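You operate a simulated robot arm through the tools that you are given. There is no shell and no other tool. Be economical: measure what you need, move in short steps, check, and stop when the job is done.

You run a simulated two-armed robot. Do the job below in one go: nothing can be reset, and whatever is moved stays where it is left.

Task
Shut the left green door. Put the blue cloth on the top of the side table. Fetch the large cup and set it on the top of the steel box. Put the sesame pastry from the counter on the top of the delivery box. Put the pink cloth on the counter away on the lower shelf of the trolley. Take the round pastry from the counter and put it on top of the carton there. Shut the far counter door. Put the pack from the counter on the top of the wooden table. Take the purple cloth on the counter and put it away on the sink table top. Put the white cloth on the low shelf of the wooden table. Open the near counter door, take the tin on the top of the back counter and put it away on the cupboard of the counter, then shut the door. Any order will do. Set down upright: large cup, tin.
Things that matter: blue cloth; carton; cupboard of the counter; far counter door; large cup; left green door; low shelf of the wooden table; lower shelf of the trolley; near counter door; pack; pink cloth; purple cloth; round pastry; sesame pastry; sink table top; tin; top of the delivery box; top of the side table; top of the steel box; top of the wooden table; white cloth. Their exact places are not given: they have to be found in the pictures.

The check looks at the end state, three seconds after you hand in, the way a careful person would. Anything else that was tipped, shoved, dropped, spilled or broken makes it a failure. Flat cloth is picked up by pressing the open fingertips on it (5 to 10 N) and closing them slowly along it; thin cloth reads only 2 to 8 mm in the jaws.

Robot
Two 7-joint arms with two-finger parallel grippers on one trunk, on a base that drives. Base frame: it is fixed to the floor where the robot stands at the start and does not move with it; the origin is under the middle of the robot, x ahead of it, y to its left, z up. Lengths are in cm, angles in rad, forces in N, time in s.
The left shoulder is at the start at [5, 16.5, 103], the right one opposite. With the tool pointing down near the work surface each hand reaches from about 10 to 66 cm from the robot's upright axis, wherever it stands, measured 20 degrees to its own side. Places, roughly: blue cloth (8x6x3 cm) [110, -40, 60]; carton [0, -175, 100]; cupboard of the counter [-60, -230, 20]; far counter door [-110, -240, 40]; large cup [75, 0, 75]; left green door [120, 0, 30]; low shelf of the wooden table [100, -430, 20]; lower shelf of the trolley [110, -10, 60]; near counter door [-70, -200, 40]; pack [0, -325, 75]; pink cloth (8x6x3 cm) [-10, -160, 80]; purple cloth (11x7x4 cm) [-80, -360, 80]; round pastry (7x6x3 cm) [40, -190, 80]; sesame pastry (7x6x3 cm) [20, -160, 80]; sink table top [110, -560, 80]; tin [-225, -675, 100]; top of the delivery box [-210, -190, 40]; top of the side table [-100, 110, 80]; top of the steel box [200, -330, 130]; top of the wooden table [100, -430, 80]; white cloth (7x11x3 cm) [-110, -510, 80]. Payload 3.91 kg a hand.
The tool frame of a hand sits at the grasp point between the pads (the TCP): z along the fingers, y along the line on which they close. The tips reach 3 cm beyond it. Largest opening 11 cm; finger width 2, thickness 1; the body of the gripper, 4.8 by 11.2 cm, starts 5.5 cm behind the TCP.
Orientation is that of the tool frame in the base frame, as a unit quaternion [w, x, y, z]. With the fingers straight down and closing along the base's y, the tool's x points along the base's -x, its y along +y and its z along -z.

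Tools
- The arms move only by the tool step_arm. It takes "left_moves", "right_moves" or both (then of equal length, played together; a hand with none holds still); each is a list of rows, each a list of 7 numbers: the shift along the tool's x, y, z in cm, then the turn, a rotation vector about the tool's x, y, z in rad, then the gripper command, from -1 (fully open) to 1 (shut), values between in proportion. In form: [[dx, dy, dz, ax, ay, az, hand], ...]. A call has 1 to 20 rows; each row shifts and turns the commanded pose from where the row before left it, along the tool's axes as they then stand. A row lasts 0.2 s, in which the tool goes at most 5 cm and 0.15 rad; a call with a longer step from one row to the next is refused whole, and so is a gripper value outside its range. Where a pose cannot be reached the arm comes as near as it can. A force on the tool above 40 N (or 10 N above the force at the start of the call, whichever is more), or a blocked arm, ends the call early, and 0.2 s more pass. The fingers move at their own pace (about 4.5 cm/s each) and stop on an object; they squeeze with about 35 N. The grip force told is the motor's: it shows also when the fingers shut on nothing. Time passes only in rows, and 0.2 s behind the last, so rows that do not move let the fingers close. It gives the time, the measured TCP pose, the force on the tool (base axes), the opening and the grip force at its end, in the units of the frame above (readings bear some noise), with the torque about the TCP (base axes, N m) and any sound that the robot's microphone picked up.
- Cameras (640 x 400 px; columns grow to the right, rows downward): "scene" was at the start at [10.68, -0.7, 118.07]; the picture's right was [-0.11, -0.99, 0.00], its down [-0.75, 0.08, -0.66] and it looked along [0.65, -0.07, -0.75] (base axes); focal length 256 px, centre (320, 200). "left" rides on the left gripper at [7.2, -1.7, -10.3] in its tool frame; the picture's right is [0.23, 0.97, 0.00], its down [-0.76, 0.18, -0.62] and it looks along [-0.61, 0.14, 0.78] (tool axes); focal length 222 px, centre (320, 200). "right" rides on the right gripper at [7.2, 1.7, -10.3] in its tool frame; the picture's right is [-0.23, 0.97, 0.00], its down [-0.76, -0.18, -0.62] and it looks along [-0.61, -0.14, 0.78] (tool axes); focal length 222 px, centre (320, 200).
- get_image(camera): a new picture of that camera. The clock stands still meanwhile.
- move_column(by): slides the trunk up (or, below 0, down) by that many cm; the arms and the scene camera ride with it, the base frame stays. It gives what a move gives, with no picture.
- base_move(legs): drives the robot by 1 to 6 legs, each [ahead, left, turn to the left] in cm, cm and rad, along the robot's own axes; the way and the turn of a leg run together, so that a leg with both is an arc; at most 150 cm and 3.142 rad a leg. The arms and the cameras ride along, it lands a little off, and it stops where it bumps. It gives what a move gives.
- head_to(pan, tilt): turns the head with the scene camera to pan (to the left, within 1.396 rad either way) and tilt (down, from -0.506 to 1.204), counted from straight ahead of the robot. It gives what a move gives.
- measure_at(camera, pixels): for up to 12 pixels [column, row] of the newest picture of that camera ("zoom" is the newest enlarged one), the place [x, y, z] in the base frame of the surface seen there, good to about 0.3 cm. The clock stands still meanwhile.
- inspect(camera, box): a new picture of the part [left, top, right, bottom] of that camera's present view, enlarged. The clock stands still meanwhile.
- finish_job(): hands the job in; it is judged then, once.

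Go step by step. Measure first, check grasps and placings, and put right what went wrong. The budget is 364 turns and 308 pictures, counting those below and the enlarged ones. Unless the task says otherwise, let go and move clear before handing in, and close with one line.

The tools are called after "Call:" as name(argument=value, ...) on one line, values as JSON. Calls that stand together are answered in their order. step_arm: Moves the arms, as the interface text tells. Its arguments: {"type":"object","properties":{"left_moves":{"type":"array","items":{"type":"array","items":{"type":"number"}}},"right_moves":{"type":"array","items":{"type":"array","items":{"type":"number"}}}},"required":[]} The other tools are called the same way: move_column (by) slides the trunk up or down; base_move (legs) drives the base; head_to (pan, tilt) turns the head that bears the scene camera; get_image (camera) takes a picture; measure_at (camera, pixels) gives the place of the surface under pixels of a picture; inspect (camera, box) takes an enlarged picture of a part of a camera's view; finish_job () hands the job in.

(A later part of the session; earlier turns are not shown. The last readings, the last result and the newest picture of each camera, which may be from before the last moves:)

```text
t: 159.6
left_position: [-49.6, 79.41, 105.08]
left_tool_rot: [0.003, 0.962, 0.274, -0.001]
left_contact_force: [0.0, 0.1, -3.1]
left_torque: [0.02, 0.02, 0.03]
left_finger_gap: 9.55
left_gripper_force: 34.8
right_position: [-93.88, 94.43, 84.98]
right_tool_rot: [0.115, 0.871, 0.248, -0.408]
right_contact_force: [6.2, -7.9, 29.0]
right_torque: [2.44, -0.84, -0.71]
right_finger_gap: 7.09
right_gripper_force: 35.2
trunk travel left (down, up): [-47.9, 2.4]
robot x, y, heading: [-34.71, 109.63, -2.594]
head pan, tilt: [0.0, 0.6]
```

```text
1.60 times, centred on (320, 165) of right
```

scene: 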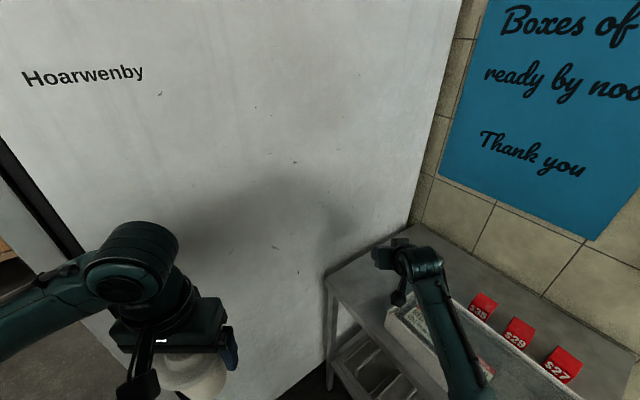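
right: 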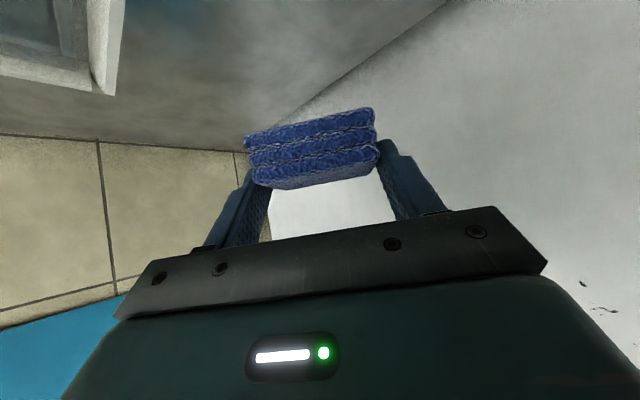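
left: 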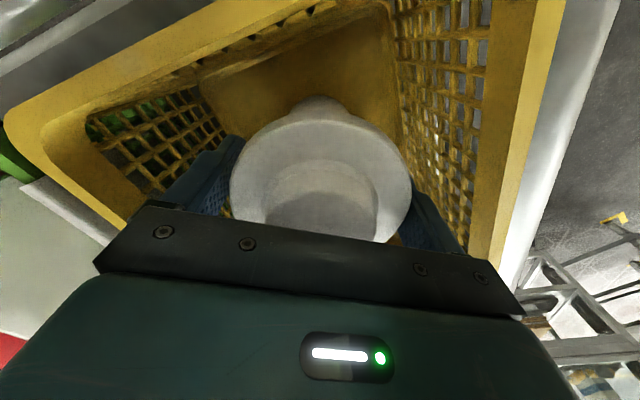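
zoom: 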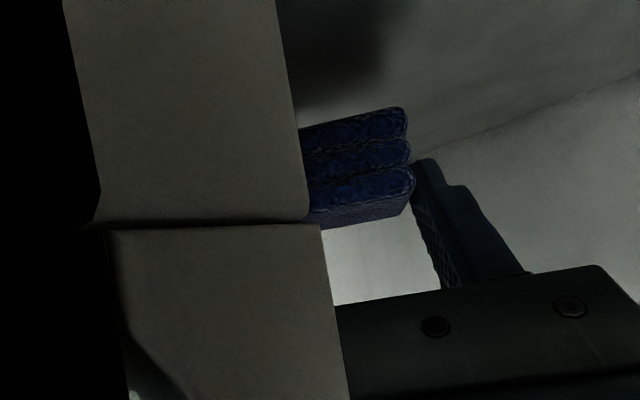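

Contact of 29 N came from the hand's camera side resting on the tray (the picture shows the tray wall). I'll lift 6 cm, yaw the hand away from the tray, and re-check.

Call:
step_arm(right_moves=[[-1.5, 0, -1.3, 0, 0, 0, 1], [-1.5, 0, -1.3, 0, 0, 0, 1], [-1.5, 0, -1.3, 0, 0, 0, 1], [0, 0, 0, 0.09, 0, 0.079, 1], [0, 0, 0, 0.09, 0, 0.079, 1], [0, 0, 0, 0.09, 0, 0.079, 1], [0, 0, 0, 0.09, 0, 0.079, 1], [0, 0, 0, 0.09, 0, 0.079, 1], [0, 0, 0, 0.09, 0, 0.079, 1]])

Call:
get_image(camera="right")

Call:
inspect(camera="scene", box=[300, 210, 600, 400])

```text
t: 161.3
left_position: [-49.76, 79.49, 105.21]
left_tool_rot: [0.004, 0.962, 0.274, 0.001]
left_contact_force: [-0.3, 0.2, -2.5]
left_torque: [0.0, 0.02, 0.0]
left_finger_gap: 9.56
left_gripper_force: 35.4
right_position: [-97.88, 101.45, 90.09]
right_tool_rot: [-0.067, 0.891, -0.007, -0.45]
right_contact_force: [-0.7, -0.9, -0.1]
right_torque: [-0.1, 0.07, 0.03]
right_finger_gap: 7.1
right_gripper_force: 34.7
trunk travel left (down, up): [-47.9, 2.4]
robot x, y, heading: [-34.42, 109.48, -2.595]
head pan, tilt: [0.0, 0.6]
stopped in row 8 (right hand): the arm was blocked; the commanded pose is now the measured one
```

```text
249 pictures are left
```

right: 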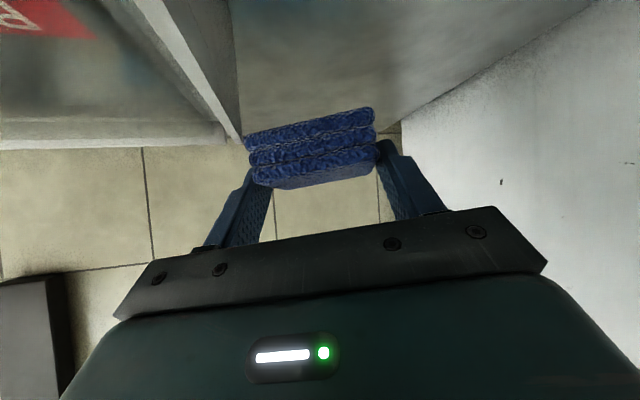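

```text
2.11 times, centred on (450, 305) of scene
```

zoom: 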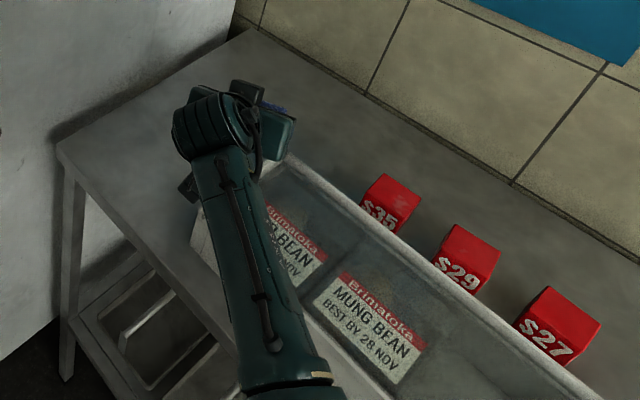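

The hand yawed about 0.6 rad but drifted toward the tray. I'll shift it back left over the free area and level it.

Call:
step_arm(right_moves=[[0.46, 2.73, -1.16, 0, 0, 0.047, 1], [0.46, 2.73, -1.16, 0, 0, 0.047, 1], [0.46, 2.73, -1.16, 0, 0, 0.047, 1]])

Call:
get_image(camera="right")

Call:
inspect(camera="scene", box=[300, 210, 600, 400])

```text
t: 162.2
left_position: [-49.73, 79.46, 105.09]
left_tool_rot: [0.002, 0.961, 0.275, 0.0]
left_contact_force: [0.4, -0.3, -3.9]
left_torque: [0.02, -0.01, 0.06]
left_finger_gap: 9.53
left_gripper_force: 34.8
right_position: [-96.6, 93.38, 91.72]
right_tool_rot: [-0.037, 0.88, -0.072, -0.468]
right_contact_force: [0.6, -0.2, -0.5]
right_torque: [0.03, 0.06, 0.02]
right_finger_gap: 7.11
right_gripper_force: 35.4
trunk travel left (down, up): [-47.9, 2.4]
robot x, y, heading: [-34.5, 109.74, -2.591]
head pan, tilt: [0.0, 0.6]
```

```text
247 pictures are left
```

right: 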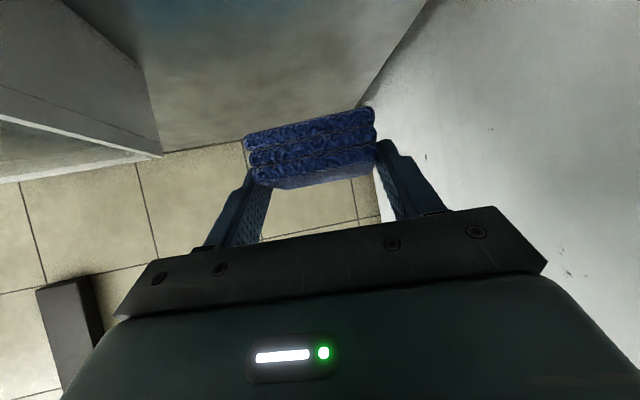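

```text
2.11 times, centred on (450, 305) of scene
```

zoom: 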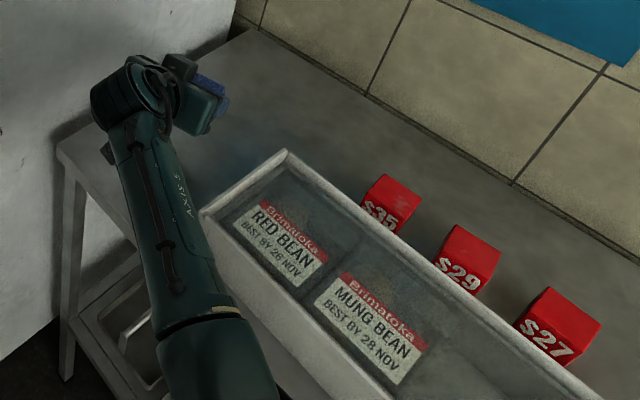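

Now well placed: hand level, camera clear of the tray. I'll pitch back 0.12 rad and lower 8 cm.

Call:
step_arm(right_moves=[[0, 0, 0, 0, 0.12, 0, 1], [1.5, 0, 1.3, 0, 0, 0, 1], [1.5, 0, 1.3, 0, 0, 0, 1], [1.5, 0, 1.3, 0, 0, 0, 1], [0.9, 0, 0.8, 0, 0, 0, 1], [0.5, 0, 0.44, 0, 0, 0, 1]])

Call:
get_image(camera="right")

```text
t: 163.6
left_position: [-49.51, 79.6, 105.35]
left_tool_rot: [0.004, 0.962, 0.274, -0.002]
left_contact_force: [0.1, -0.3, -3.1]
left_torque: [0.01, 0.0, 0.01]
left_finger_gap: 9.51
left_gripper_force: 34.7
right_position: [-94.99, 92.84, 83.65]
right_tool_rot: [-0.029, 0.91, -0.072, -0.406]
right_contact_force: [11.7, 5.9, 36.3]
right_torque: [0.92, 0.92, -0.28]
right_finger_gap: 7.13
right_gripper_force: 34.9
trunk travel left (down, up): [-47.9, 2.4]
robot x, y, heading: [-34.55, 109.62, -2.595]
head pan, tilt: [0.0, 0.6]
```

```text
245 pictures are left
```

right: 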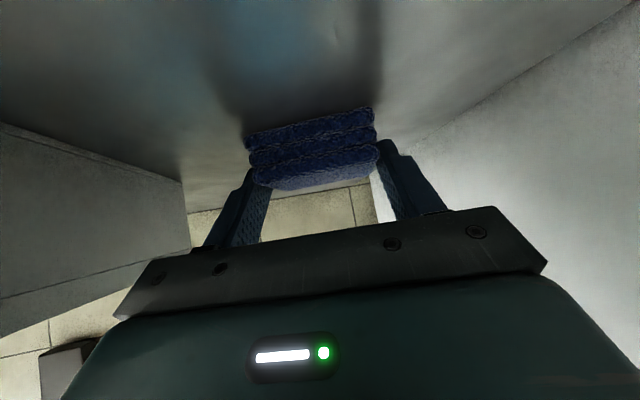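

The cloth presses on the table (36 N). I'll ease up slightly, open and withdraw backwards and up.

Call:
step_arm(right_moves=[[-0.25, 0, -0.2, 0, 0, 0, 1], [0, 0, 0, 0, 0, 0, 0], [0, 0, 0, 0, 0, 0, -1], [0, 0, 0, 0, 0, 0, -1], [0, 0, 0, 0, 0, 0, -1], [0, 0, -2, 0, 0, 0, -1], [0, 0, -3, 0, 0, 0, -1], [-1, 0, -3.5, 0, 0, 0, -1], [-1, 0, -4, 0, 0, 0, -1]])

Call:
get_image(camera="right")

```text
t: 165.5
left_position: [-49.86, 79.35, 105.14]
left_tool_rot: [0.002, 0.961, 0.275, 0.001]
left_contact_force: [0.2, 0.3, -3.5]
left_torque: [-0.04, 0.0, 0.01]
left_finger_gap: 9.53
left_gripper_force: 35.3
right_position: [-94.03, 91.56, 98.81]
right_tool_rot: [-0.01, 0.882, -0.099, -0.461]
right_contact_force: [0.0, 0.6, 0.0]
right_torque: [-0.02, 0.01, -0.02]
right_finger_gap: 10.99
right_gripper_force: 0.2
trunk travel left (down, up): [-47.9, 2.4]
robot x, y, heading: [-34.56, 109.56, -2.59]
head pan, tilt: [0.0, 0.6]
stopped in row 9 (right hand): the arm was blocked; the commanded pose is now the measured one
```

```text
244 pictures are left
```

right: 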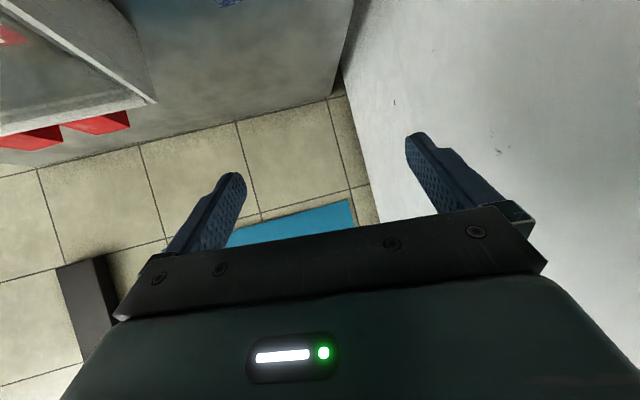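

The cloth remained on the table (seen at (230,3)). I'll back the base away and confirm.

Call:
base_move(legs=[[-30, 0, 0]])

Call:
inspect(camera="scene", box=[260, 180, 520, 350])

```text
t: 167.6
left_position: [-24.11, 95.26, 105.12]
left_tool_rot: [0.003, 0.962, 0.275, -0.001]
left_contact_force: [0.2, 0.4, -3.1]
left_torque: [0.01, 0.01, -0.01]
left_finger_gap: 9.55
left_gripper_force: 35.3
right_position: [-68.2, 107.3, 98.72]
right_tool_rot: [-0.009, 0.882, -0.097, -0.462]
right_contact_force: [0.2, 0.4, -0.3]
right_torque: [-0.01, -0.01, 0.01]
right_finger_gap: 11.02
right_gripper_force: 0.1
trunk travel left (down, up): [-47.9, 2.4]
robot x, y, heading: [-8.71, 125.53, -2.595]
head pan, tilt: [0.0, 0.6]
```

```text
2.35 times, centred on (390, 265) of scene
```

zoom: 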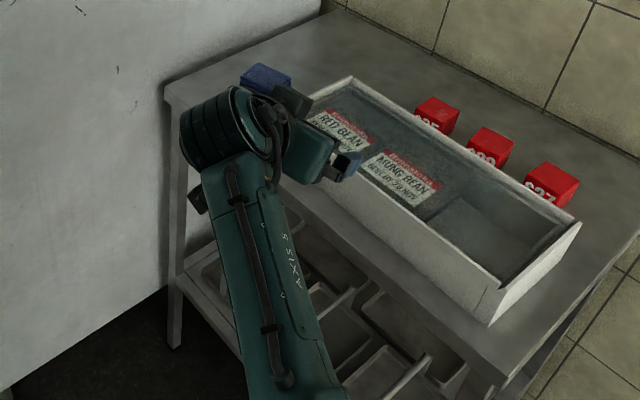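

Blue cloth is done. I'll bring the right hand back to vertical and drive down past the trolley toward the counter.

Call:
step_arm(right_moves=[[0, 0, 0, -0.0315, 0.1046, -0.0784, -1], [0, 0, 0, -0.0315, 0.1046, -0.0784, -1], [0, 0, 0, -0.0315, 0.1046, -0.0784, -1], [0, 0, 0, -0.0315, 0.1046, -0.0784, -1], [0, 0, 0, -0.0315, 0.1046, -0.0784, -1], [0, 0, 0, -0.0315, 0.1046, -0.0784, -1], [0, 0, 0, -0.0315, 0.1046, -0.0784, -1], [0, 0, 0, -0.0315, 0.1046, -0.0784, -1], [0, 0, 0, -0.0315, 0.1046, -0.0784, -1], [4, 0, 0, 0, 0, 0, -1], [4, 0, 0, 0, 0, 0, -1], [4, 0, 0, 0, 0, 0, -1], [4, -2, 0, 0, 0, 0, -1], [4, -3, 0, 0, 0, 0, -1], [4, -3, 0, 0, 0, 0, -1]])

Call:
base_move(legs=[[-30, 0, 0], [0, 0, 1.025], [150, 0, 0]])

Call:
get_image(camera="scene")

```text
t: 171.0
left_position: [-24.02, 95.27, 105.17]
left_tool_rot: [0.003, 0.961, 0.275, 0.002]
left_contact_force: [0.1, -0.4, -3.2]
left_torque: [0.03, -0.01, 0.01]
left_finger_gap: 9.35
left_gripper_force: 35.1
right_position: [-60.59, 123.38, 96.92]
right_tool_rot: [0.008, 0.961, 0.267, -0.07]
right_contact_force: [0.2, 0.6, 0.6]
right_torque: [0.01, -0.05, 0.0]
right_finger_gap: 11.02
right_gripper_force: 0.0
right hand out of reach, approached as far as the arm can: row 11, 12, 13, 14, 15
trunk travel left (down, up): [-47.9, 2.4]
robot x, y, heading: [-9.0, 125.46, -2.587]
head pan, tilt: [0.0, 0.6]
stopped in row 15 (right hand): the arm was blocked; the commanded pose is now the measured one
```

```text
t: 182.6
left_position: [35.71, -35.71, 105.23]
left_tool_rot: [0.003, 0.704, 0.71, 0.003]
left_contact_force: [0.4, 0.1, -3.7]
left_torque: [0.01, -0.01, -0.01]
left_finger_gap: 9.24
left_gripper_force: 35.7
right_position: [-7.36, -52.19, 96.98]
right_tool_rot: [0.041, 0.707, 0.704, -0.057]
right_contact_force: [0.4, -0.4, 1.1]
right_torque: [0.02, 0.0, -0.02]
right_finger_gap: 10.98
right_gripper_force: 0.1
trunk travel left (down, up): [-47.9, 2.4]
robot x, y, heading: [17.97, -6.75, -1.567]
head pan, tilt: [0.0, 0.6]
```

```text
242 pictures are left
```

scene: 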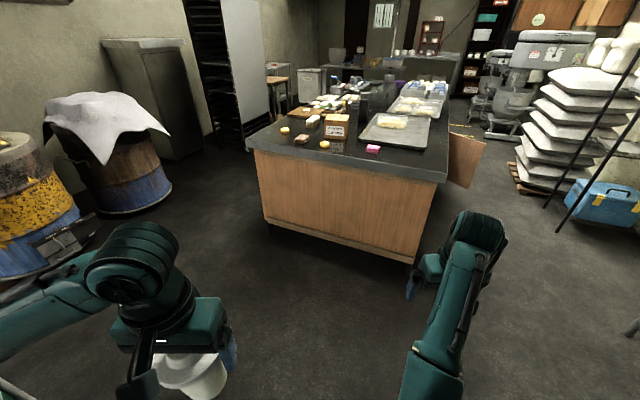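

The cup's grip width has crept from 9.65 to 9.24, so I'll check whether it slips.

Call:
get_image(camera="left")

Call:
measure_at(camera="scene", pixels=[[250, 145], [448, 178], [268, 225], [410, 262], [275, 118], [265, 65], [205, 155], [150, 45], [170, 190], [447, 120], [190, 40], [375, 150]])

```text
241 pictures are left
```

left: 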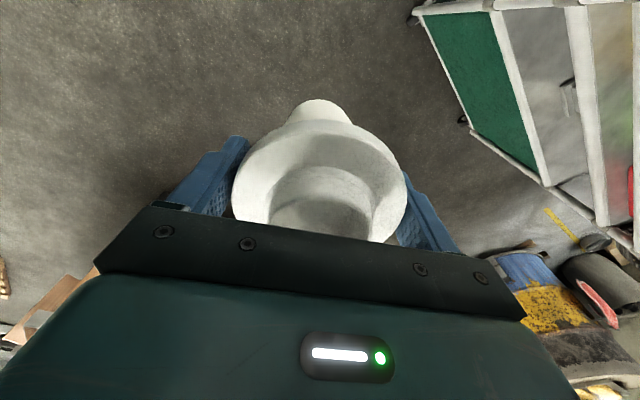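

```text
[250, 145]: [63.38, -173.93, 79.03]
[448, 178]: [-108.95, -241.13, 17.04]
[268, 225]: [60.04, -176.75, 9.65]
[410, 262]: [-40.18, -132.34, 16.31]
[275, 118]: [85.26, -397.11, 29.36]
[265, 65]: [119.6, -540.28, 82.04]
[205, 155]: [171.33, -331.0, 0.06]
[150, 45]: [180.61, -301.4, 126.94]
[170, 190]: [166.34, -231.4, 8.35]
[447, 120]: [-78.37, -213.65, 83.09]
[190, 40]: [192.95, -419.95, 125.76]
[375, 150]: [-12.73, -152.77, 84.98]
```

The cup seems stable. The steel box top is at z≈127. I'll drive toward it east of the counter: turn slightly left and go.

Call:
inspect(camera="scene", box=[40, 20, 260, 220])

Call:
measure_at(camera="zoom", pixels=[[200, 75], [420, 68], [370, 55], [230, 90], [310, 65], [350, 330], [460, 270], [280, 300], [240, 250], [620, 300]])

```text
2.00 times, centred on (150, 120) of scene
```

zoom: 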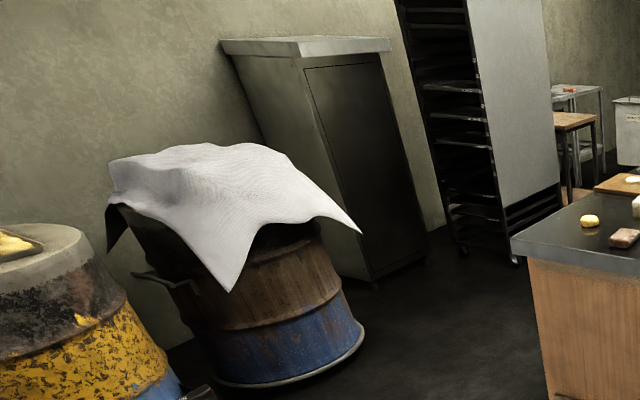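

```text
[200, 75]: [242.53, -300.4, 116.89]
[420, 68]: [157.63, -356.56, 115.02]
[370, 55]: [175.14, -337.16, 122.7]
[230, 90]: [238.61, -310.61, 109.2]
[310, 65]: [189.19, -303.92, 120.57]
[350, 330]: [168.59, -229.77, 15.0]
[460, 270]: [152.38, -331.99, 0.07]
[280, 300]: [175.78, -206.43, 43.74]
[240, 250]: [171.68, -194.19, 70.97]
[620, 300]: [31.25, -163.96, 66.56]
```

Steel box front edge runs (189,-304)–(175,-338), top about z 127. Driving there via the gap between counter and barrels.

Call:
base_move(legs=[[88, 0, 0], [0, 82, 0], [130, 0, 0]])

Call:
head_to(pan=0.6, tilt=0.35)

Call:
get_image(camera="scene")

```text
t: 200.4
left_position: [117.65, -253.05, 105.15]
left_tool_rot: [0.002, 0.702, 0.712, 0.002]
left_contact_force: [0.7, -0.6, -2.1]
left_torque: [0.0, 0.02, -0.01]
left_finger_gap: 9.18
left_gripper_force: 35.3
right_position: [74.6, -269.76, 96.87]
right_tool_rot: [0.041, 0.706, 0.704, -0.057]
right_contact_force: [-0.6, 0.2, -0.2]
right_torque: [-0.01, -0.01, -0.03]
right_finger_gap: 10.99
right_gripper_force: 0.1
trunk travel left (down, up): [-47.9, 2.4]
robot x, y, heading: [99.47, -224.26, -1.56]
head pan, tilt: [0.0, 0.6]
```

```text
t: 201.4
left_position: [117.61, -252.96, 105.12]
left_tool_rot: [0.002, 0.703, 0.712, 0.002]
left_contact_force: [-0.5, -1.0, -3.3]
left_torque: [-0.03, 0.03, 0.01]
left_finger_gap: 9.16
left_gripper_force: 34.8
right_position: [74.55, -269.84, 96.99]
right_tool_rot: [0.043, 0.705, 0.705, -0.058]
right_contact_force: [0.7, -0.3, -0.1]
right_torque: [0.03, 0.02, 0.01]
right_finger_gap: 11.0
right_gripper_force: 0.0
trunk travel left (down, up): [-47.9, 2.4]
robot x, y, heading: [99.58, -224.54, -1.562]
head pan, tilt: [0.6, 0.351]
```

```text
239 pictures are left
```

scene: 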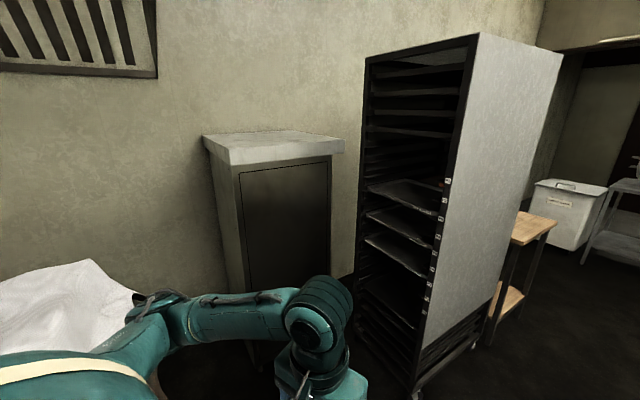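

Call:
measure_at(camera="scene", pixels=[[232, 160], [340, 150], [207, 136], [305, 132], [280, 145], [255, 133], [413, 390], [310, 140]])

Call:
move_column(by=2.3)

```text
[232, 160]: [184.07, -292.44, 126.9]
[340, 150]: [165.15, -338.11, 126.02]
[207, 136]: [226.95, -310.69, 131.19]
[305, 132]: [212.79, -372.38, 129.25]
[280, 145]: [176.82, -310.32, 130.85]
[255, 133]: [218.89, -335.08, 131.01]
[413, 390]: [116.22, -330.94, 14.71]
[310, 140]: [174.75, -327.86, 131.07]
```

```text
t: 202.1
left_position: [117.66, -252.99, 107.45]
left_tool_rot: [0.003, 0.702, 0.712, 0.003]
left_contact_force: [0.1, 0.3, -2.7]
left_torque: [0.02, -0.01, -0.02]
left_finger_gap: 9.17
left_gripper_force: 34.8
right_position: [74.65, -269.91, 99.26]
right_tool_rot: [0.041, 0.705, 0.705, -0.058]
right_contact_force: [0.0, 0.7, -0.8]
right_torque: [-0.02, 0.02, -0.04]
right_finger_gap: 10.98
right_gripper_force: 0.1
trunk travel left (down, up): [-50.2, 0.1]
robot x, y, heading: [99.75, -224.24, -1.562]
head pan, tilt: [0.6, 0.351]
```

Box top is at z 131, front edge (184,-292)–(165,-338). I'll raise the cup to z≈144 while extending.

Call:
step_arm(left_moves=[[-2, 0, -4, 0, 0, 0, 1], [-2, 0, -4, 0, 0, 0, 1], [-2, 0, -4, 0, 0, 0, 1], [-2, 0, -4, 0, 0, 0, 1], [-2, 0, -4, 0, 0, 0, 1], [-2, 0, -4, 0, 0, 0, 1], [-2, 0, -4, 0, 0, 0, 1], [-2, 0, -4, 0, 0, 0, 1], [-2, 0, -4, 0, 0, 0, 1]])

Call:
inspect(camera="scene", box=[200, 60, 480, 400])

```text
t: 204.1
left_position: [117.68, -271.07, 143.59]
left_tool_rot: [0.002, 0.702, 0.712, 0.003]
left_contact_force: [0.2, -0.2, -3.1]
left_torque: [-0.01, 0.0, -0.01]
left_finger_gap: 9.13
left_gripper_force: 34.8
right_position: [74.61, -269.72, 99.24]
right_tool_rot: [0.043, 0.706, 0.704, -0.058]
right_contact_force: [0.5, 0.9, 1.0]
right_torque: [-0.01, -0.04, -0.02]
right_finger_gap: 11.01
right_gripper_force: 0.0
trunk travel left (down, up): [-50.2, 0.1]
robot x, y, heading: [99.57, -223.99, -1.558]
head pan, tilt: [0.6, 0.351]
```

```text
1.18 times, centred on (340, 230) of scene
```

zoom: 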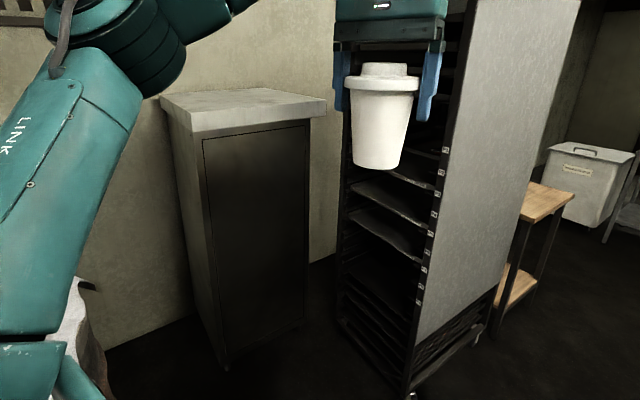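

The cup hangs upright. I'll measure its bottom and drive to the box.

Call:
measure_at(camera="zoom", pixels=[[378, 166], [378, 100], [380, 68], [350, 85], [415, 88]])

Call:
base_move(legs=[[54, 42, 0], [0, 0, 0.53]])

Call:
head_to(pan=0.25, tilt=0.25)

Call:
get_image(camera="scene")

```text
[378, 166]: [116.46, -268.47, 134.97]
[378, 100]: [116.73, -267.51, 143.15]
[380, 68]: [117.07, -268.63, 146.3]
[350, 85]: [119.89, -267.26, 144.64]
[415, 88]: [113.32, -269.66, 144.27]
```

```text
t: 209.9
left_position: [181.9, -309.25, 143.48]
left_tool_rot: [0.001, 0.491, 0.871, 0.003]
left_contact_force: [-0.2, -0.1, -3.2]
left_torque: [0.0, 0.03, -0.01]
left_finger_gap: 9.15
left_gripper_force: 34.9
right_position: [144.06, -329.97, 99.27]
right_tool_rot: [0.055, 0.496, 0.865, -0.044]
right_contact_force: [0.0, 0.0, 0.6]
right_torque: [0.04, -0.04, 0.01]
right_finger_gap: 10.99
right_gripper_force: 0.1
trunk travel left (down, up): [-50.2, 0.1]
robot x, y, heading: [142.27, -278.25, -1.031]
head pan, tilt: [0.6, 0.351]
```

```text
t: 210.7
left_position: [181.77, -309.27, 143.53]
left_tool_rot: [0.001, 0.491, 0.871, 0.003]
left_contact_force: [0.3, -0.6, -2.1]
left_torque: [0.02, 0.0, -0.02]
left_finger_gap: 9.16
left_gripper_force: 35.2
right_position: [144.09, -329.94, 99.26]
right_tool_rot: [0.056, 0.496, 0.865, -0.044]
right_contact_force: [-0.3, 0.3, 0.1]
right_torque: [0.01, 0.02, -0.03]
right_finger_gap: 11.02
right_gripper_force: 0.1
trunk travel left (down, up): [-50.2, 0.1]
robot x, y, heading: [142.78, -278.29, -1.036]
head pan, tilt: [0.25, 0.25]
```

```text
237 pictures are left
```

scene: 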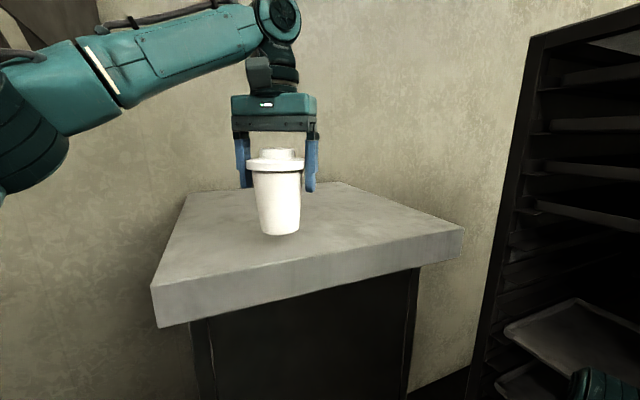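

The cup is above the box; I'll move it ~8 cm deeper, then lower.

Call:
step_arm(left_moves=[[-2.1, 1.6, 0, 0, 0, 0, 1], [-2.1, 1.6, 0, 0, 0, 0, 1], [-2.1, 1.6, 0, 0, 0, 0, 1], [0, 0, 1.5, 0, 0, 0, 1], [0, 0, 1.2, 0, 0, 0, 1], [0, 0, 0.6, 0, 0, 0, 1]])

Call:
get_image(camera="scene")

```text
t: 212.1
left_position: [189.29, -312.05, 140.27]
left_tool_rot: [0.002, 0.49, 0.872, 0.002]
left_contact_force: [-0.3, 0.6, -2.8]
left_torque: [-0.06, -0.02, 0.01]
left_finger_gap: 9.15
left_gripper_force: 34.9
right_position: [144.1, -329.94, 99.19]
right_tool_rot: [0.056, 0.496, 0.865, -0.045]
right_contact_force: [0.2, -0.1, 0.2]
right_torque: [0.03, 0.0, 0.01]
right_finger_gap: 10.99
right_gripper_force: 0.0
trunk travel left (down, up): [-50.2, 0.1]
robot x, y, heading: [142.58, -278.09, -1.029]
head pan, tilt: [0.25, 0.25]
```

```text
236 pictures are left
```

scene: 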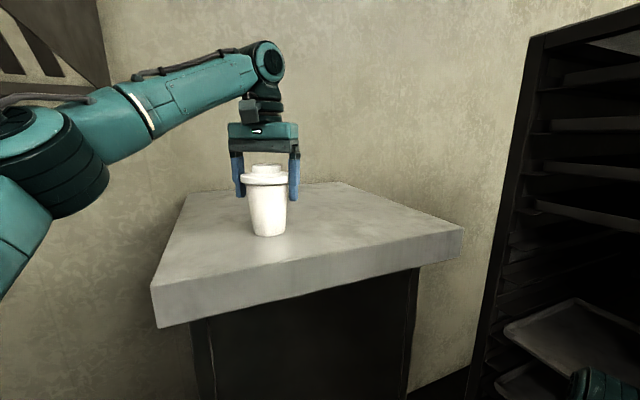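

Cup is just above the surface; lowering in tiny steps until force shows.

Call:
step_arm(left_moves=[[0, 0, 0.3, 0, 0, 0, 1], [0, 0, 0.2, 0, 0, 0, 1], [0, 0, 0.2, 0, 0, 0, 1], [0, 0, 0, 0, 0, 0, 1]])

```text
t: 212.9
left_position: [189.3, -311.88, 140.15]
left_tool_rot: [0.007, 0.491, 0.871, -0.003]
left_contact_force: [1.3, 0.8, 9.6]
left_torque: [0.33, 0.03, 0.02]
left_finger_gap: 9.15
left_gripper_force: 35.8
right_position: [144.09, -329.93, 99.32]
right_tool_rot: [0.056, 0.496, 0.865, -0.045]
right_contact_force: [0.0, 0.4, 0.0]
right_torque: [0.02, 0.03, -0.06]
right_finger_gap: 10.98
right_gripper_force: 0.1
trunk travel left (down, up): [-50.2, 0.1]
robot x, y, heading: [143.03, -278.32, -1.029]
head pan, tilt: [0.25, 0.25]
stopped in row 3 (left hand): the force on the tool passed its limit at 43 N (the readings are from after the stop); the commanded pose is now the measured one
```

Contact made. Release slowly and rise.

Call:
step_arm(left_moves=[[0, 0, 0, 0, 0, 0, -0.7], [0, 0, 0, 0, 0, 0, -0.8], [0, 0, 0, 0, 0, 0, -1], [0, 0, 0, 0, 0, 0, -1], [0, 0, -1, 0, 0, 0, -1], [0, 0, -2, 0, 0, 0, -1], [0, 0, -3, 0, 0, 0, -1], [0, 0, -3, 0, 0, 0, -1], [0, 0, -3, 0, 0, 0, -1]])

Call:
get_image(camera="scene")

```text
t: 214.9
left_position: [187.52, -309.57, 148.26]
left_tool_rot: [0.009, 0.491, 0.871, -0.003]
left_contact_force: [-0.6, 0.8, 0.3]
left_torque: [-0.05, 0.0, -0.01]
left_finger_gap: 11.01
left_gripper_force: 0.1
left hand out of reach, approached as far as the arm can: row 8, 9
right_position: [144.04, -329.97, 99.33]
right_tool_rot: [0.057, 0.496, 0.866, -0.045]
right_contact_force: [-1.1, 0.7, 0.2]
right_torque: [0.0, 0.02, 0.01]
right_finger_gap: 11.0
right_gripper_force: 0.0
trunk travel left (down, up): [-50.2, 0.1]
robot x, y, heading: [142.41, -278.07, -1.033]
head pan, tilt: [0.25, 0.25]
```

```text
235 pictures are left
```

scene: 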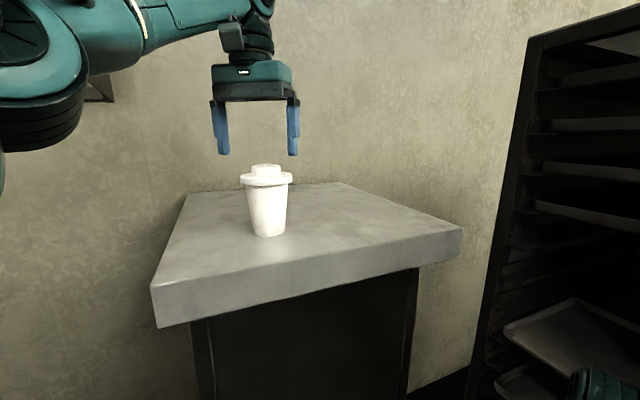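

Cup stands upright on the steel box. I'll back away, lower the arm and drive back round to the counter's north end.

Call:
base_move(legs=[[-35, 0, 0], [0, 0, -0.53]])

Call:
step_arm(left_moves=[[2, -0.5, 4, 0, 0, 0, -1], [2, -0.5, 4, 0, 0, 0, -1], [2, -0.5, 4, 0, 0, 0, -1], [2, -0.5, 4, 0, 0, 0, -1], [2, -0.5, 4, 0, 0, 0, -1], [2, -0.5, 4, 0, 0, 0, -1], [2, 0, 4, 0, 0, 0, -1], [2, 0, 4, 0, 0, 0, -1], [2, 0, 4, 0, 0, 0, -1], [2, 0, 4, 0, 0, 0, -1]])

Call:
base_move(legs=[[0, -20, 0], [-135, 0, 0], [0, -66, 0], [0, 0, -0.4]])

Call:
head_to(pan=0, tilt=0.7)

Call:
get_image(camera="scene")

```text
t: 218.7
left_position: [147.68, -298.01, 148.25]
left_tool_rot: [0.005, 0.702, 0.713, -0.004]
left_contact_force: [0.3, 0.8, 0.5]
left_torque: [0.03, -0.01, 0.02]
left_finger_gap: 10.99
left_gripper_force: 0.1
right_position: [99.79, -293.72, 99.28]
right_tool_rot: [0.042, 0.706, 0.705, -0.057]
right_contact_force: [-0.9, 0.2, 0.3]
right_torque: [-0.03, 0.01, 0.0]
right_finger_gap: 10.99
right_gripper_force: 0.0
trunk travel left (down, up): [-50.2, 0.1]
robot x, y, heading: [124.84, -248.16, -1.565]
head pan, tilt: [0.25, 0.25]
```

```text
t: 220.9
left_position: [144.54, -278.94, 107.98]
left_tool_rot: [0.007, 0.701, 0.713, -0.006]
left_contact_force: [-0.8, -0.2, 0.4]
left_torque: [-0.01, -0.01, 0.01]
left_finger_gap: 10.99
left_gripper_force: 0.1
right_position: [99.88, -293.68, 99.32]
right_tool_rot: [0.042, 0.706, 0.705, -0.059]
right_contact_force: [-0.6, 0.4, 0.1]
right_torque: [0.01, 0.02, 0.0]
right_finger_gap: 11.01
right_gripper_force: 0.1
trunk travel left (down, up): [-50.2, 0.1]
robot x, y, heading: [124.82, -248.39, -1.562]
head pan, tilt: [0.25, 0.25]
```

```text
t: 236.6
left_position: [44.28, -151.44, 107.91]
left_tool_rot: [0.005, 0.827, 0.562, -0.006]
left_contact_force: [-0.3, 0.9, -0.4]
left_torque: [-0.02, 0.05, -0.02]
left_finger_gap: 11.01
left_gripper_force: 0.1
right_position: [-2.59, -147.93, 99.33]
right_tool_rot: [0.029, 0.83, 0.553, -0.065]
right_contact_force: [-0.9, -0.1, -0.8]
right_torque: [-0.01, 0.01, 0.02]
right_finger_gap: 11.0
right_gripper_force: 0.0
trunk travel left (down, up): [-50.2, 0.1]
robot x, y, heading: [38.24, -115.47, -1.954]
head pan, tilt: [0.25, 0.25]
```

```text
t: 237.4
left_position: [44.27, -151.38, 107.85]
left_tool_rot: [0.005, 0.827, 0.562, -0.006]
left_contact_force: [-0.6, 0.7, 0.3]
left_torque: [-0.02, 0.0, -0.01]
left_finger_gap: 11.0
left_gripper_force: 0.0
right_position: [-2.59, -147.83, 99.27]
right_tool_rot: [0.03, 0.83, 0.553, -0.065]
right_contact_force: [-0.3, 0.4, -0.8]
right_torque: [0.0, -0.01, -0.01]
right_finger_gap: 11.0
right_gripper_force: 0.0
trunk travel left (down, up): [-50.2, 0.1]
robot x, y, heading: [37.64, -115.22, -1.953]
head pan, tilt: [0.0, 0.7]
```

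```text
234 pictures are left
```

scene: 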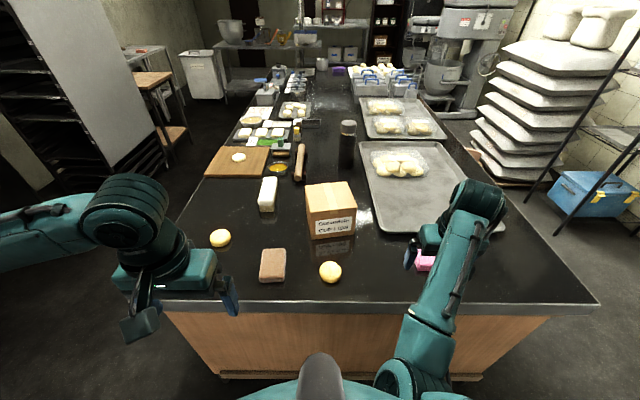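

The counter end is in view: yellow pastries at (220,238) and (330,272), brown block (272,265), carton (330,210), pink cloth (425,262). I'll zoom and measure.

Call:
inspect(camera="scene", box=[190, 160, 450, 300])

Call:
measure_at(camera="scene", pixels=[[220, 238], [330, 271], [272, 265], [330, 190], [425, 262], [310, 215], [350, 190], [267, 195], [300, 190], [345, 185], [200, 290], [250, 160]])

```text
2.46 times, centred on (320, 230) of scene
```

zoom: 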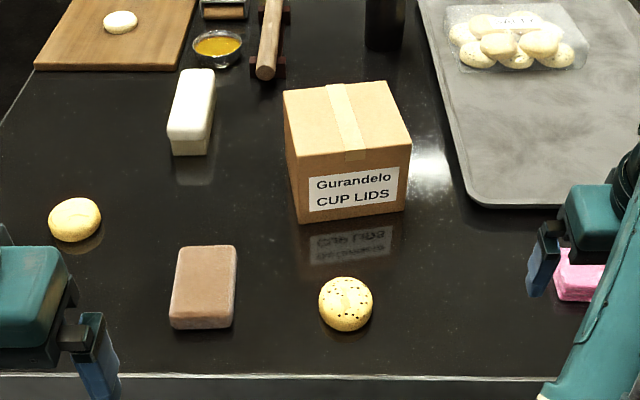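

```text
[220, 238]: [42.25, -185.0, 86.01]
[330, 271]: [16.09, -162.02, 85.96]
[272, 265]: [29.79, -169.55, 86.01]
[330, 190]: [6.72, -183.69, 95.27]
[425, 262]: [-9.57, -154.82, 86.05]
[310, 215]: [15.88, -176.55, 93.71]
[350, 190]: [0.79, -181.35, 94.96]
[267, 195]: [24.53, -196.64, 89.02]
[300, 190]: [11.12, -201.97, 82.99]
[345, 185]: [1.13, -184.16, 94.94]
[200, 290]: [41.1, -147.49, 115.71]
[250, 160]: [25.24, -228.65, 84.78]
```

Sesame (dotted) pastry at (16.1,-162), round pastry at (42.3,-185), carton top z 95 around (6,-182), pink cloth (-9.6,-154.8); counter z 83. I'll move up so the left hand reaches the round pastry.

Call:
base_move(legs=[[10, 12, 0]])

Call:
get_image(camera="left")

```text
t: 239.2
left_position: [51.54, -165.21, 107.87]
left_tool_rot: [0.005, 0.828, 0.561, -0.006]
left_contact_force: [-0.7, -0.5, -0.8]
left_torque: [0.0, -0.05, 0.0]
left_finger_gap: 11.02
left_gripper_force: 0.0
right_position: [4.81, -161.55, 99.19]
right_tool_rot: [0.03, 0.831, 0.552, -0.065]
right_contact_force: [0.1, 0.1, -0.2]
right_torque: [0.02, -0.01, 0.0]
right_finger_gap: 10.99
right_gripper_force: 0.1
trunk travel left (down, up): [-50.2, 0.1]
robot x, y, heading: [45.08, -129.27, -1.958]
head pan, tilt: [0.0, 0.7]
```

```text
232 pictures are left
```

left: 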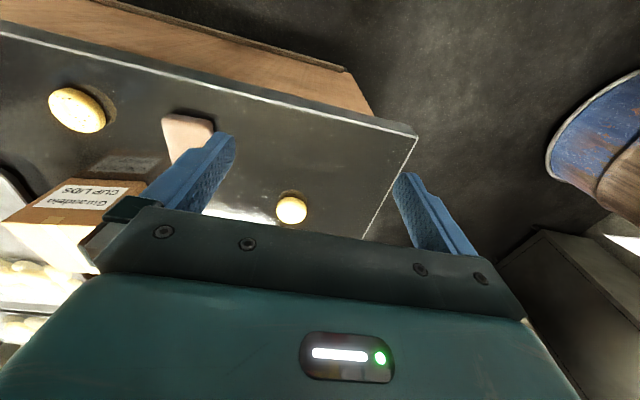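

Call:
measure_at(camera="left", pixels=[[291, 210], [278, 210], [304, 212], [291, 194], [412, 135]])

Call:
inspect(camera="scene", box=[140, 200, 400, 360])

```text
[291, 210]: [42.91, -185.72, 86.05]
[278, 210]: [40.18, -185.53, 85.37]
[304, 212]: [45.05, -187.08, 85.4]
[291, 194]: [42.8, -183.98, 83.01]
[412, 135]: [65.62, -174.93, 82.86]
```

```text
2.46 times, centred on (270, 280) of scene
```

zoom: 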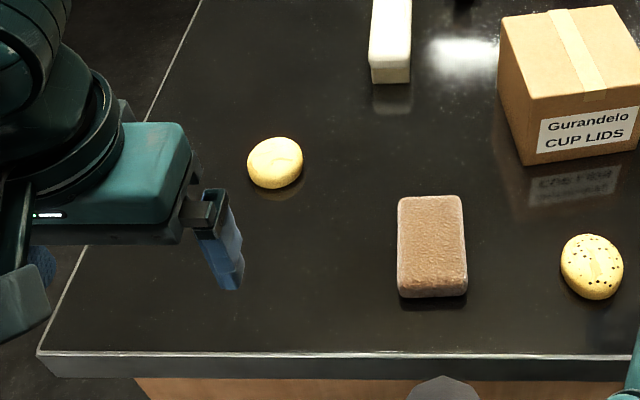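

Round pastry centre (42.6,-186). I'll move over it and descend partway.

Call:
step_arm(left_moves=[[-4.5, -0.1, 0, 0, 0, 0, -1], [-4.5, -0.1, 0, 0, 0, 0, -1], [-4.5, -0.1, 0, 0, 0, 0, -1], [-4.5, -0.1, 0, 0, 0, 0, -1], [-4.6, 0, 0, 0, 0, 0, -1], [0, 0, 4, 0, 0, 0, -1], [0, 0, 4, 0, 0, 0, -1], [0, 0, 4, 0, 0, 0, -1], [0, 0, 4, 0, 0, 0, -1]])

Call:
get_image(camera="left")

```text
t: 241.2
left_position: [42.8, -186.2, 92.14]
left_tool_rot: [0.005, 0.828, 0.56, -0.006]
left_contact_force: [-0.2, -0.3, -0.1]
left_torque: [-0.04, 0.01, -0.04]
left_finger_gap: 11.0
left_gripper_force: 0.1
right_position: [4.87, -161.59, 99.32]
right_tool_rot: [0.03, 0.83, 0.552, -0.066]
right_contact_force: [0.4, -0.1, 0.7]
right_torque: [0.01, 0.03, 0.01]
right_finger_gap: 11.0
right_gripper_force: 0.2
trunk travel left (down, up): [-50.2, 0.1]
robot x, y, heading: [45.33, -129.37, -1.96]
head pan, tilt: [0.0, 0.7]
```

```text
230 pictures are left
```

left: 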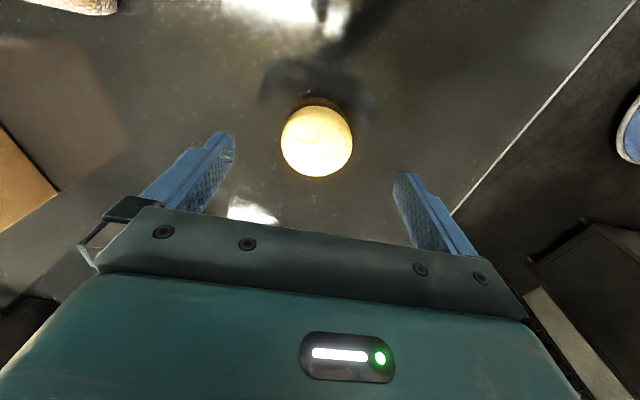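

Centred. Descend 5.3 cm and close.

Call:
step_arm(left_moves=[[0, 0, 2.5, 0, 0, 0, -1], [0, 0, 1.8, 0, 0, 0, -1], [0, 0, 1, 0, 0, 0, -1], [0, 0, 0, 0, 0, 0, 0], [0, 0, 0, 0, 0, 0, 1], [0, 0, 0, 0, 0, 0, 1], [0, 0, 0, 0, 0, 0, 1], [0, 0, -2, 0, 0, 0, 1], [0, 0, -4, 0, 0, 0, 1], [0, 0, -4, 0, 0, 0, 1], [0, 0, -4, 0, 0, 0, 1]])

Call:
get_image(camera="left")

```text
t: 243.6
left_position: [42.65, -186.11, 100.98]
left_tool_rot: [0.005, 0.828, 0.561, -0.004]
left_contact_force: [0.2, -0.7, 0.0]
left_torque: [0.03, 0.0, 0.0]
left_finger_gap: 5.93
left_gripper_force: 34.9
right_position: [4.75, -161.48, 99.33]
right_tool_rot: [0.03, 0.83, 0.552, -0.066]
right_contact_force: [0.6, -0.3, -0.3]
right_torque: [-0.03, -0.04, 0.02]
right_finger_gap: 11.01
right_gripper_force: 0.1
trunk travel left (down, up): [-50.2, 0.1]
robot x, y, heading: [45.47, -129.22, -1.958]
head pan, tilt: [0.0, 0.7]
```

```text
229 pictures are left
```

left: 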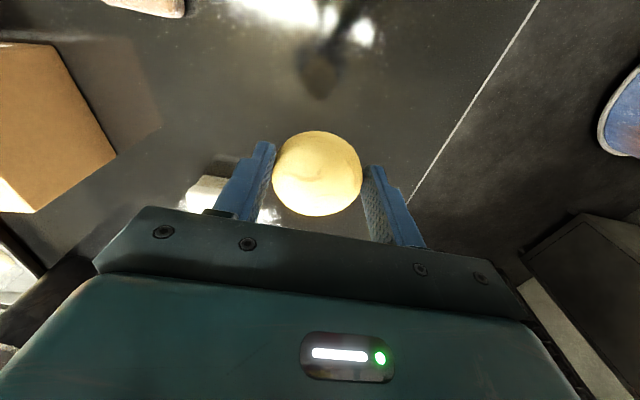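

Round pastry held (5.9 cm). Now measure the carton top.

Call:
get_image(camera="scene")

Call:
inspect(camera="scene", box=[320, 160, 460, 280])

```text
228 pictures are left
```

scene: 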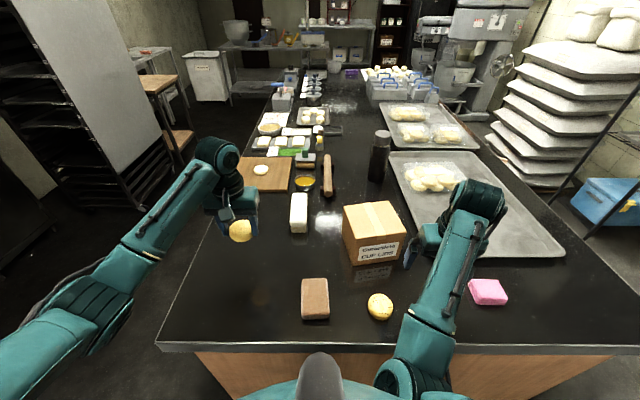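

```text
3.33 times, centred on (390, 220) of scene
```

zoom: 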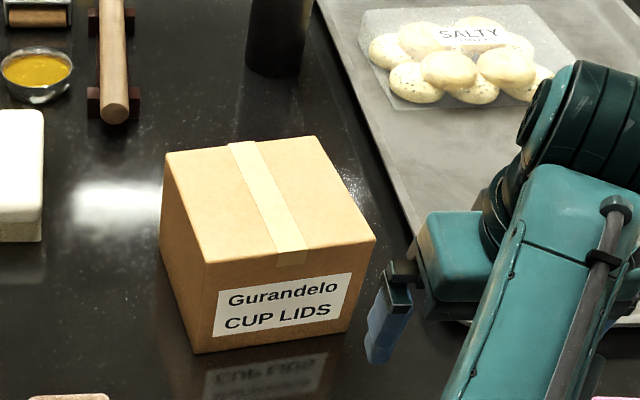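

Call:
measure_at(camera="zoom", pixels=[[170, 158], [315, 142], [370, 237], [205, 260], [265, 195]])

```text
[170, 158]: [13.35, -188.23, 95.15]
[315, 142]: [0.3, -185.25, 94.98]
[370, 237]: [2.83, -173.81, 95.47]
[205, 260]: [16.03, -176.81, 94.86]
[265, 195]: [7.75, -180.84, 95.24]
```

Carton top centre (8.1,-181), z 95.2. Raise the pastry a bit, strafe the base right 33, then check.

Call:
step_arm(left_moves=[[0, 0, -3, 0, 0, 0, 1]])

Call:
base_move(legs=[[2, -33, 0]])

Call:
get_image(camera="left")

```text
t: 244.0
left_position: [42.73, -186.09, 104.07]
left_tool_rot: [0.005, 0.828, 0.561, -0.006]
left_contact_force: [1.0, -0.1, -1.0]
left_torque: [0.0, 0.03, -0.04]
left_finger_gap: 5.94
left_gripper_force: 35.3
right_position: [4.78, -161.46, 99.34]
right_tool_rot: [0.029, 0.831, 0.552, -0.064]
right_contact_force: [-0.1, 0.0, -0.3]
right_torque: [0.04, -0.03, 0.02]
right_finger_gap: 10.99
right_gripper_force: 0.1
trunk travel left (down, up): [-50.2, 0.1]
robot x, y, heading: [45.13, -129.19, -1.962]
head pan, tilt: [0.0, 0.7]
```

```text
t: 247.4
left_position: [11.31, -175.5, 103.97]
left_tool_rot: [0.005, 0.829, 0.56, -0.005]
left_contact_force: [0.6, -0.2, -0.4]
left_torque: [-0.02, 0.0, 0.0]
left_finger_gap: 5.92
left_gripper_force: 34.4
right_position: [-26.73, -150.76, 99.22]
right_tool_rot: [0.031, 0.832, 0.551, -0.065]
right_contact_force: [0.3, -0.1, 0.8]
right_torque: [-0.04, 0.02, -0.02]
right_finger_gap: 10.99
right_gripper_force: 0.0
trunk travel left (down, up): [-50.2, 0.1]
robot x, y, heading: [13.93, -118.64, -1.959]
head pan, tilt: [0.0, 0.7]
```

```text
226 pictures are left
```

left: 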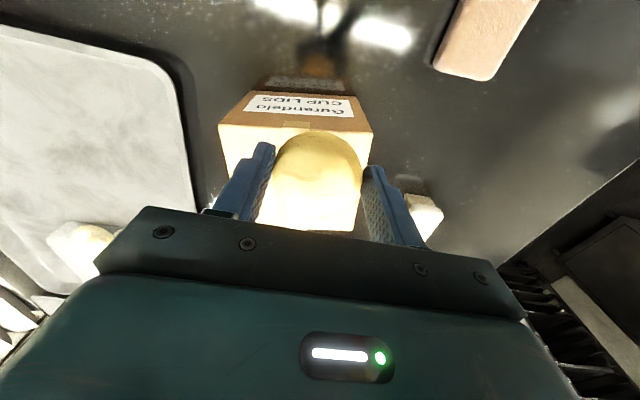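

Move 6.3 cm ahead and lower onto the carton.

Call:
step_arm(left_moves=[[-3.2, -0.5, 0, 0, 0, 0, 1], [-3.1, -0.4, 0, 0, 0, 0, 1], [0, 0, 2, 0, 0, 0, 1], [0, 0, 1.5, 0, 0, 0, 1], [0, 0, 0.8, 0, 0, 0, 1], [0, 0, 0, 0, 0, 0, 1]])

Call:
get_image(camera="scene")

```text
t: 248.8
left_position: [7.99, -180.96, 99.65]
left_tool_rot: [0.005, 0.828, 0.56, -0.005]
left_contact_force: [-0.4, 0.5, -0.8]
left_torque: [0.01, 0.01, -0.01]
left_finger_gap: 5.94
left_gripper_force: 34.9
right_position: [-26.51, -150.85, 99.28]
right_tool_rot: [0.031, 0.832, 0.551, -0.065]
right_contact_force: [0.3, -0.5, 0.0]
right_torque: [0.03, 0.03, 0.01]
right_finger_gap: 11.01
right_gripper_force: 0.2
trunk travel left (down, up): [-50.2, 0.1]
robot x, y, heading: [14.42, -118.61, -1.96]
head pan, tilt: [0.0, 0.7]
```

```text
225 pictures are left
```

scene: 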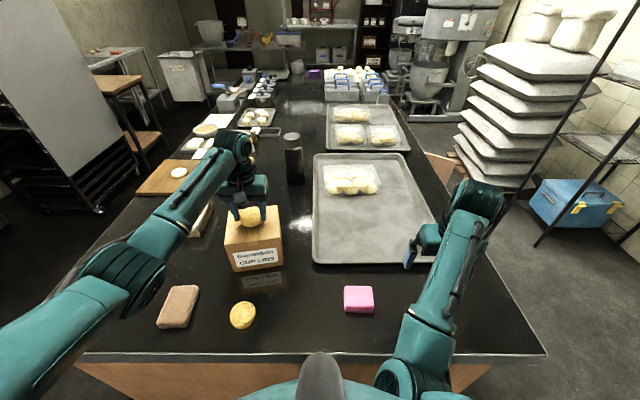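

Pastry just above the carton; tiny final lowering and release.

Call:
step_arm(left_moves=[[0, 0, 0.3, 0, 0, 0, 1], [0, 0, 0.2, 0, 0, 0, 1], [0, 0, 0, 0, 0, 0, 0.2], [0, 0, 0, 0, 0, 0, -0.5], [0, 0, 0, 0, 0, 0, -0.8], [0, 0, -1, 0, 0, 0, -0.8], [0, 0, -3, 0, 0, 0, -0.8], [0, 0, -4, 0, 0, 0, -0.8]])

Call:
get_image(camera="left")

```text
t: 250.6
left_position: [8.14, -181.06, 107.29]
left_tool_rot: [0.006, 0.83, 0.558, -0.006]
left_contact_force: [-0.3, 0.0, 0.3]
left_torque: [0.0, 0.01, 0.0]
left_finger_gap: 9.92
left_gripper_force: 0.1
right_position: [-26.66, -150.75, 99.32]
right_tool_rot: [0.03, 0.832, 0.55, -0.065]
right_contact_force: [-0.6, -0.7, 0.9]
right_torque: [0.05, 0.01, -0.01]
right_finger_gap: 10.99
right_gripper_force: 0.1
trunk travel left (down, up): [-50.2, 0.1]
robot x, y, heading: [13.91, -118.42, -1.957]
head pan, tilt: [0.0, 0.7]
```

```text
224 pictures are left
```

left: 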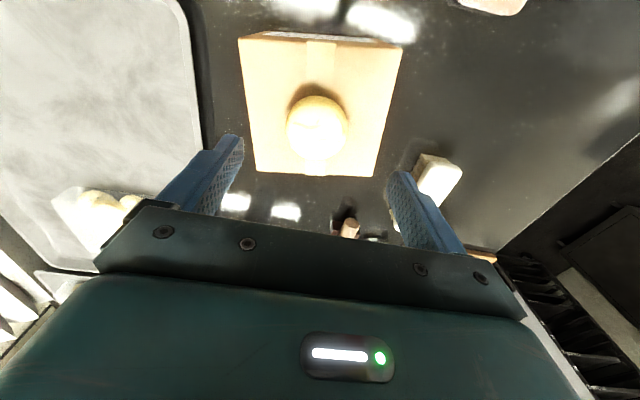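

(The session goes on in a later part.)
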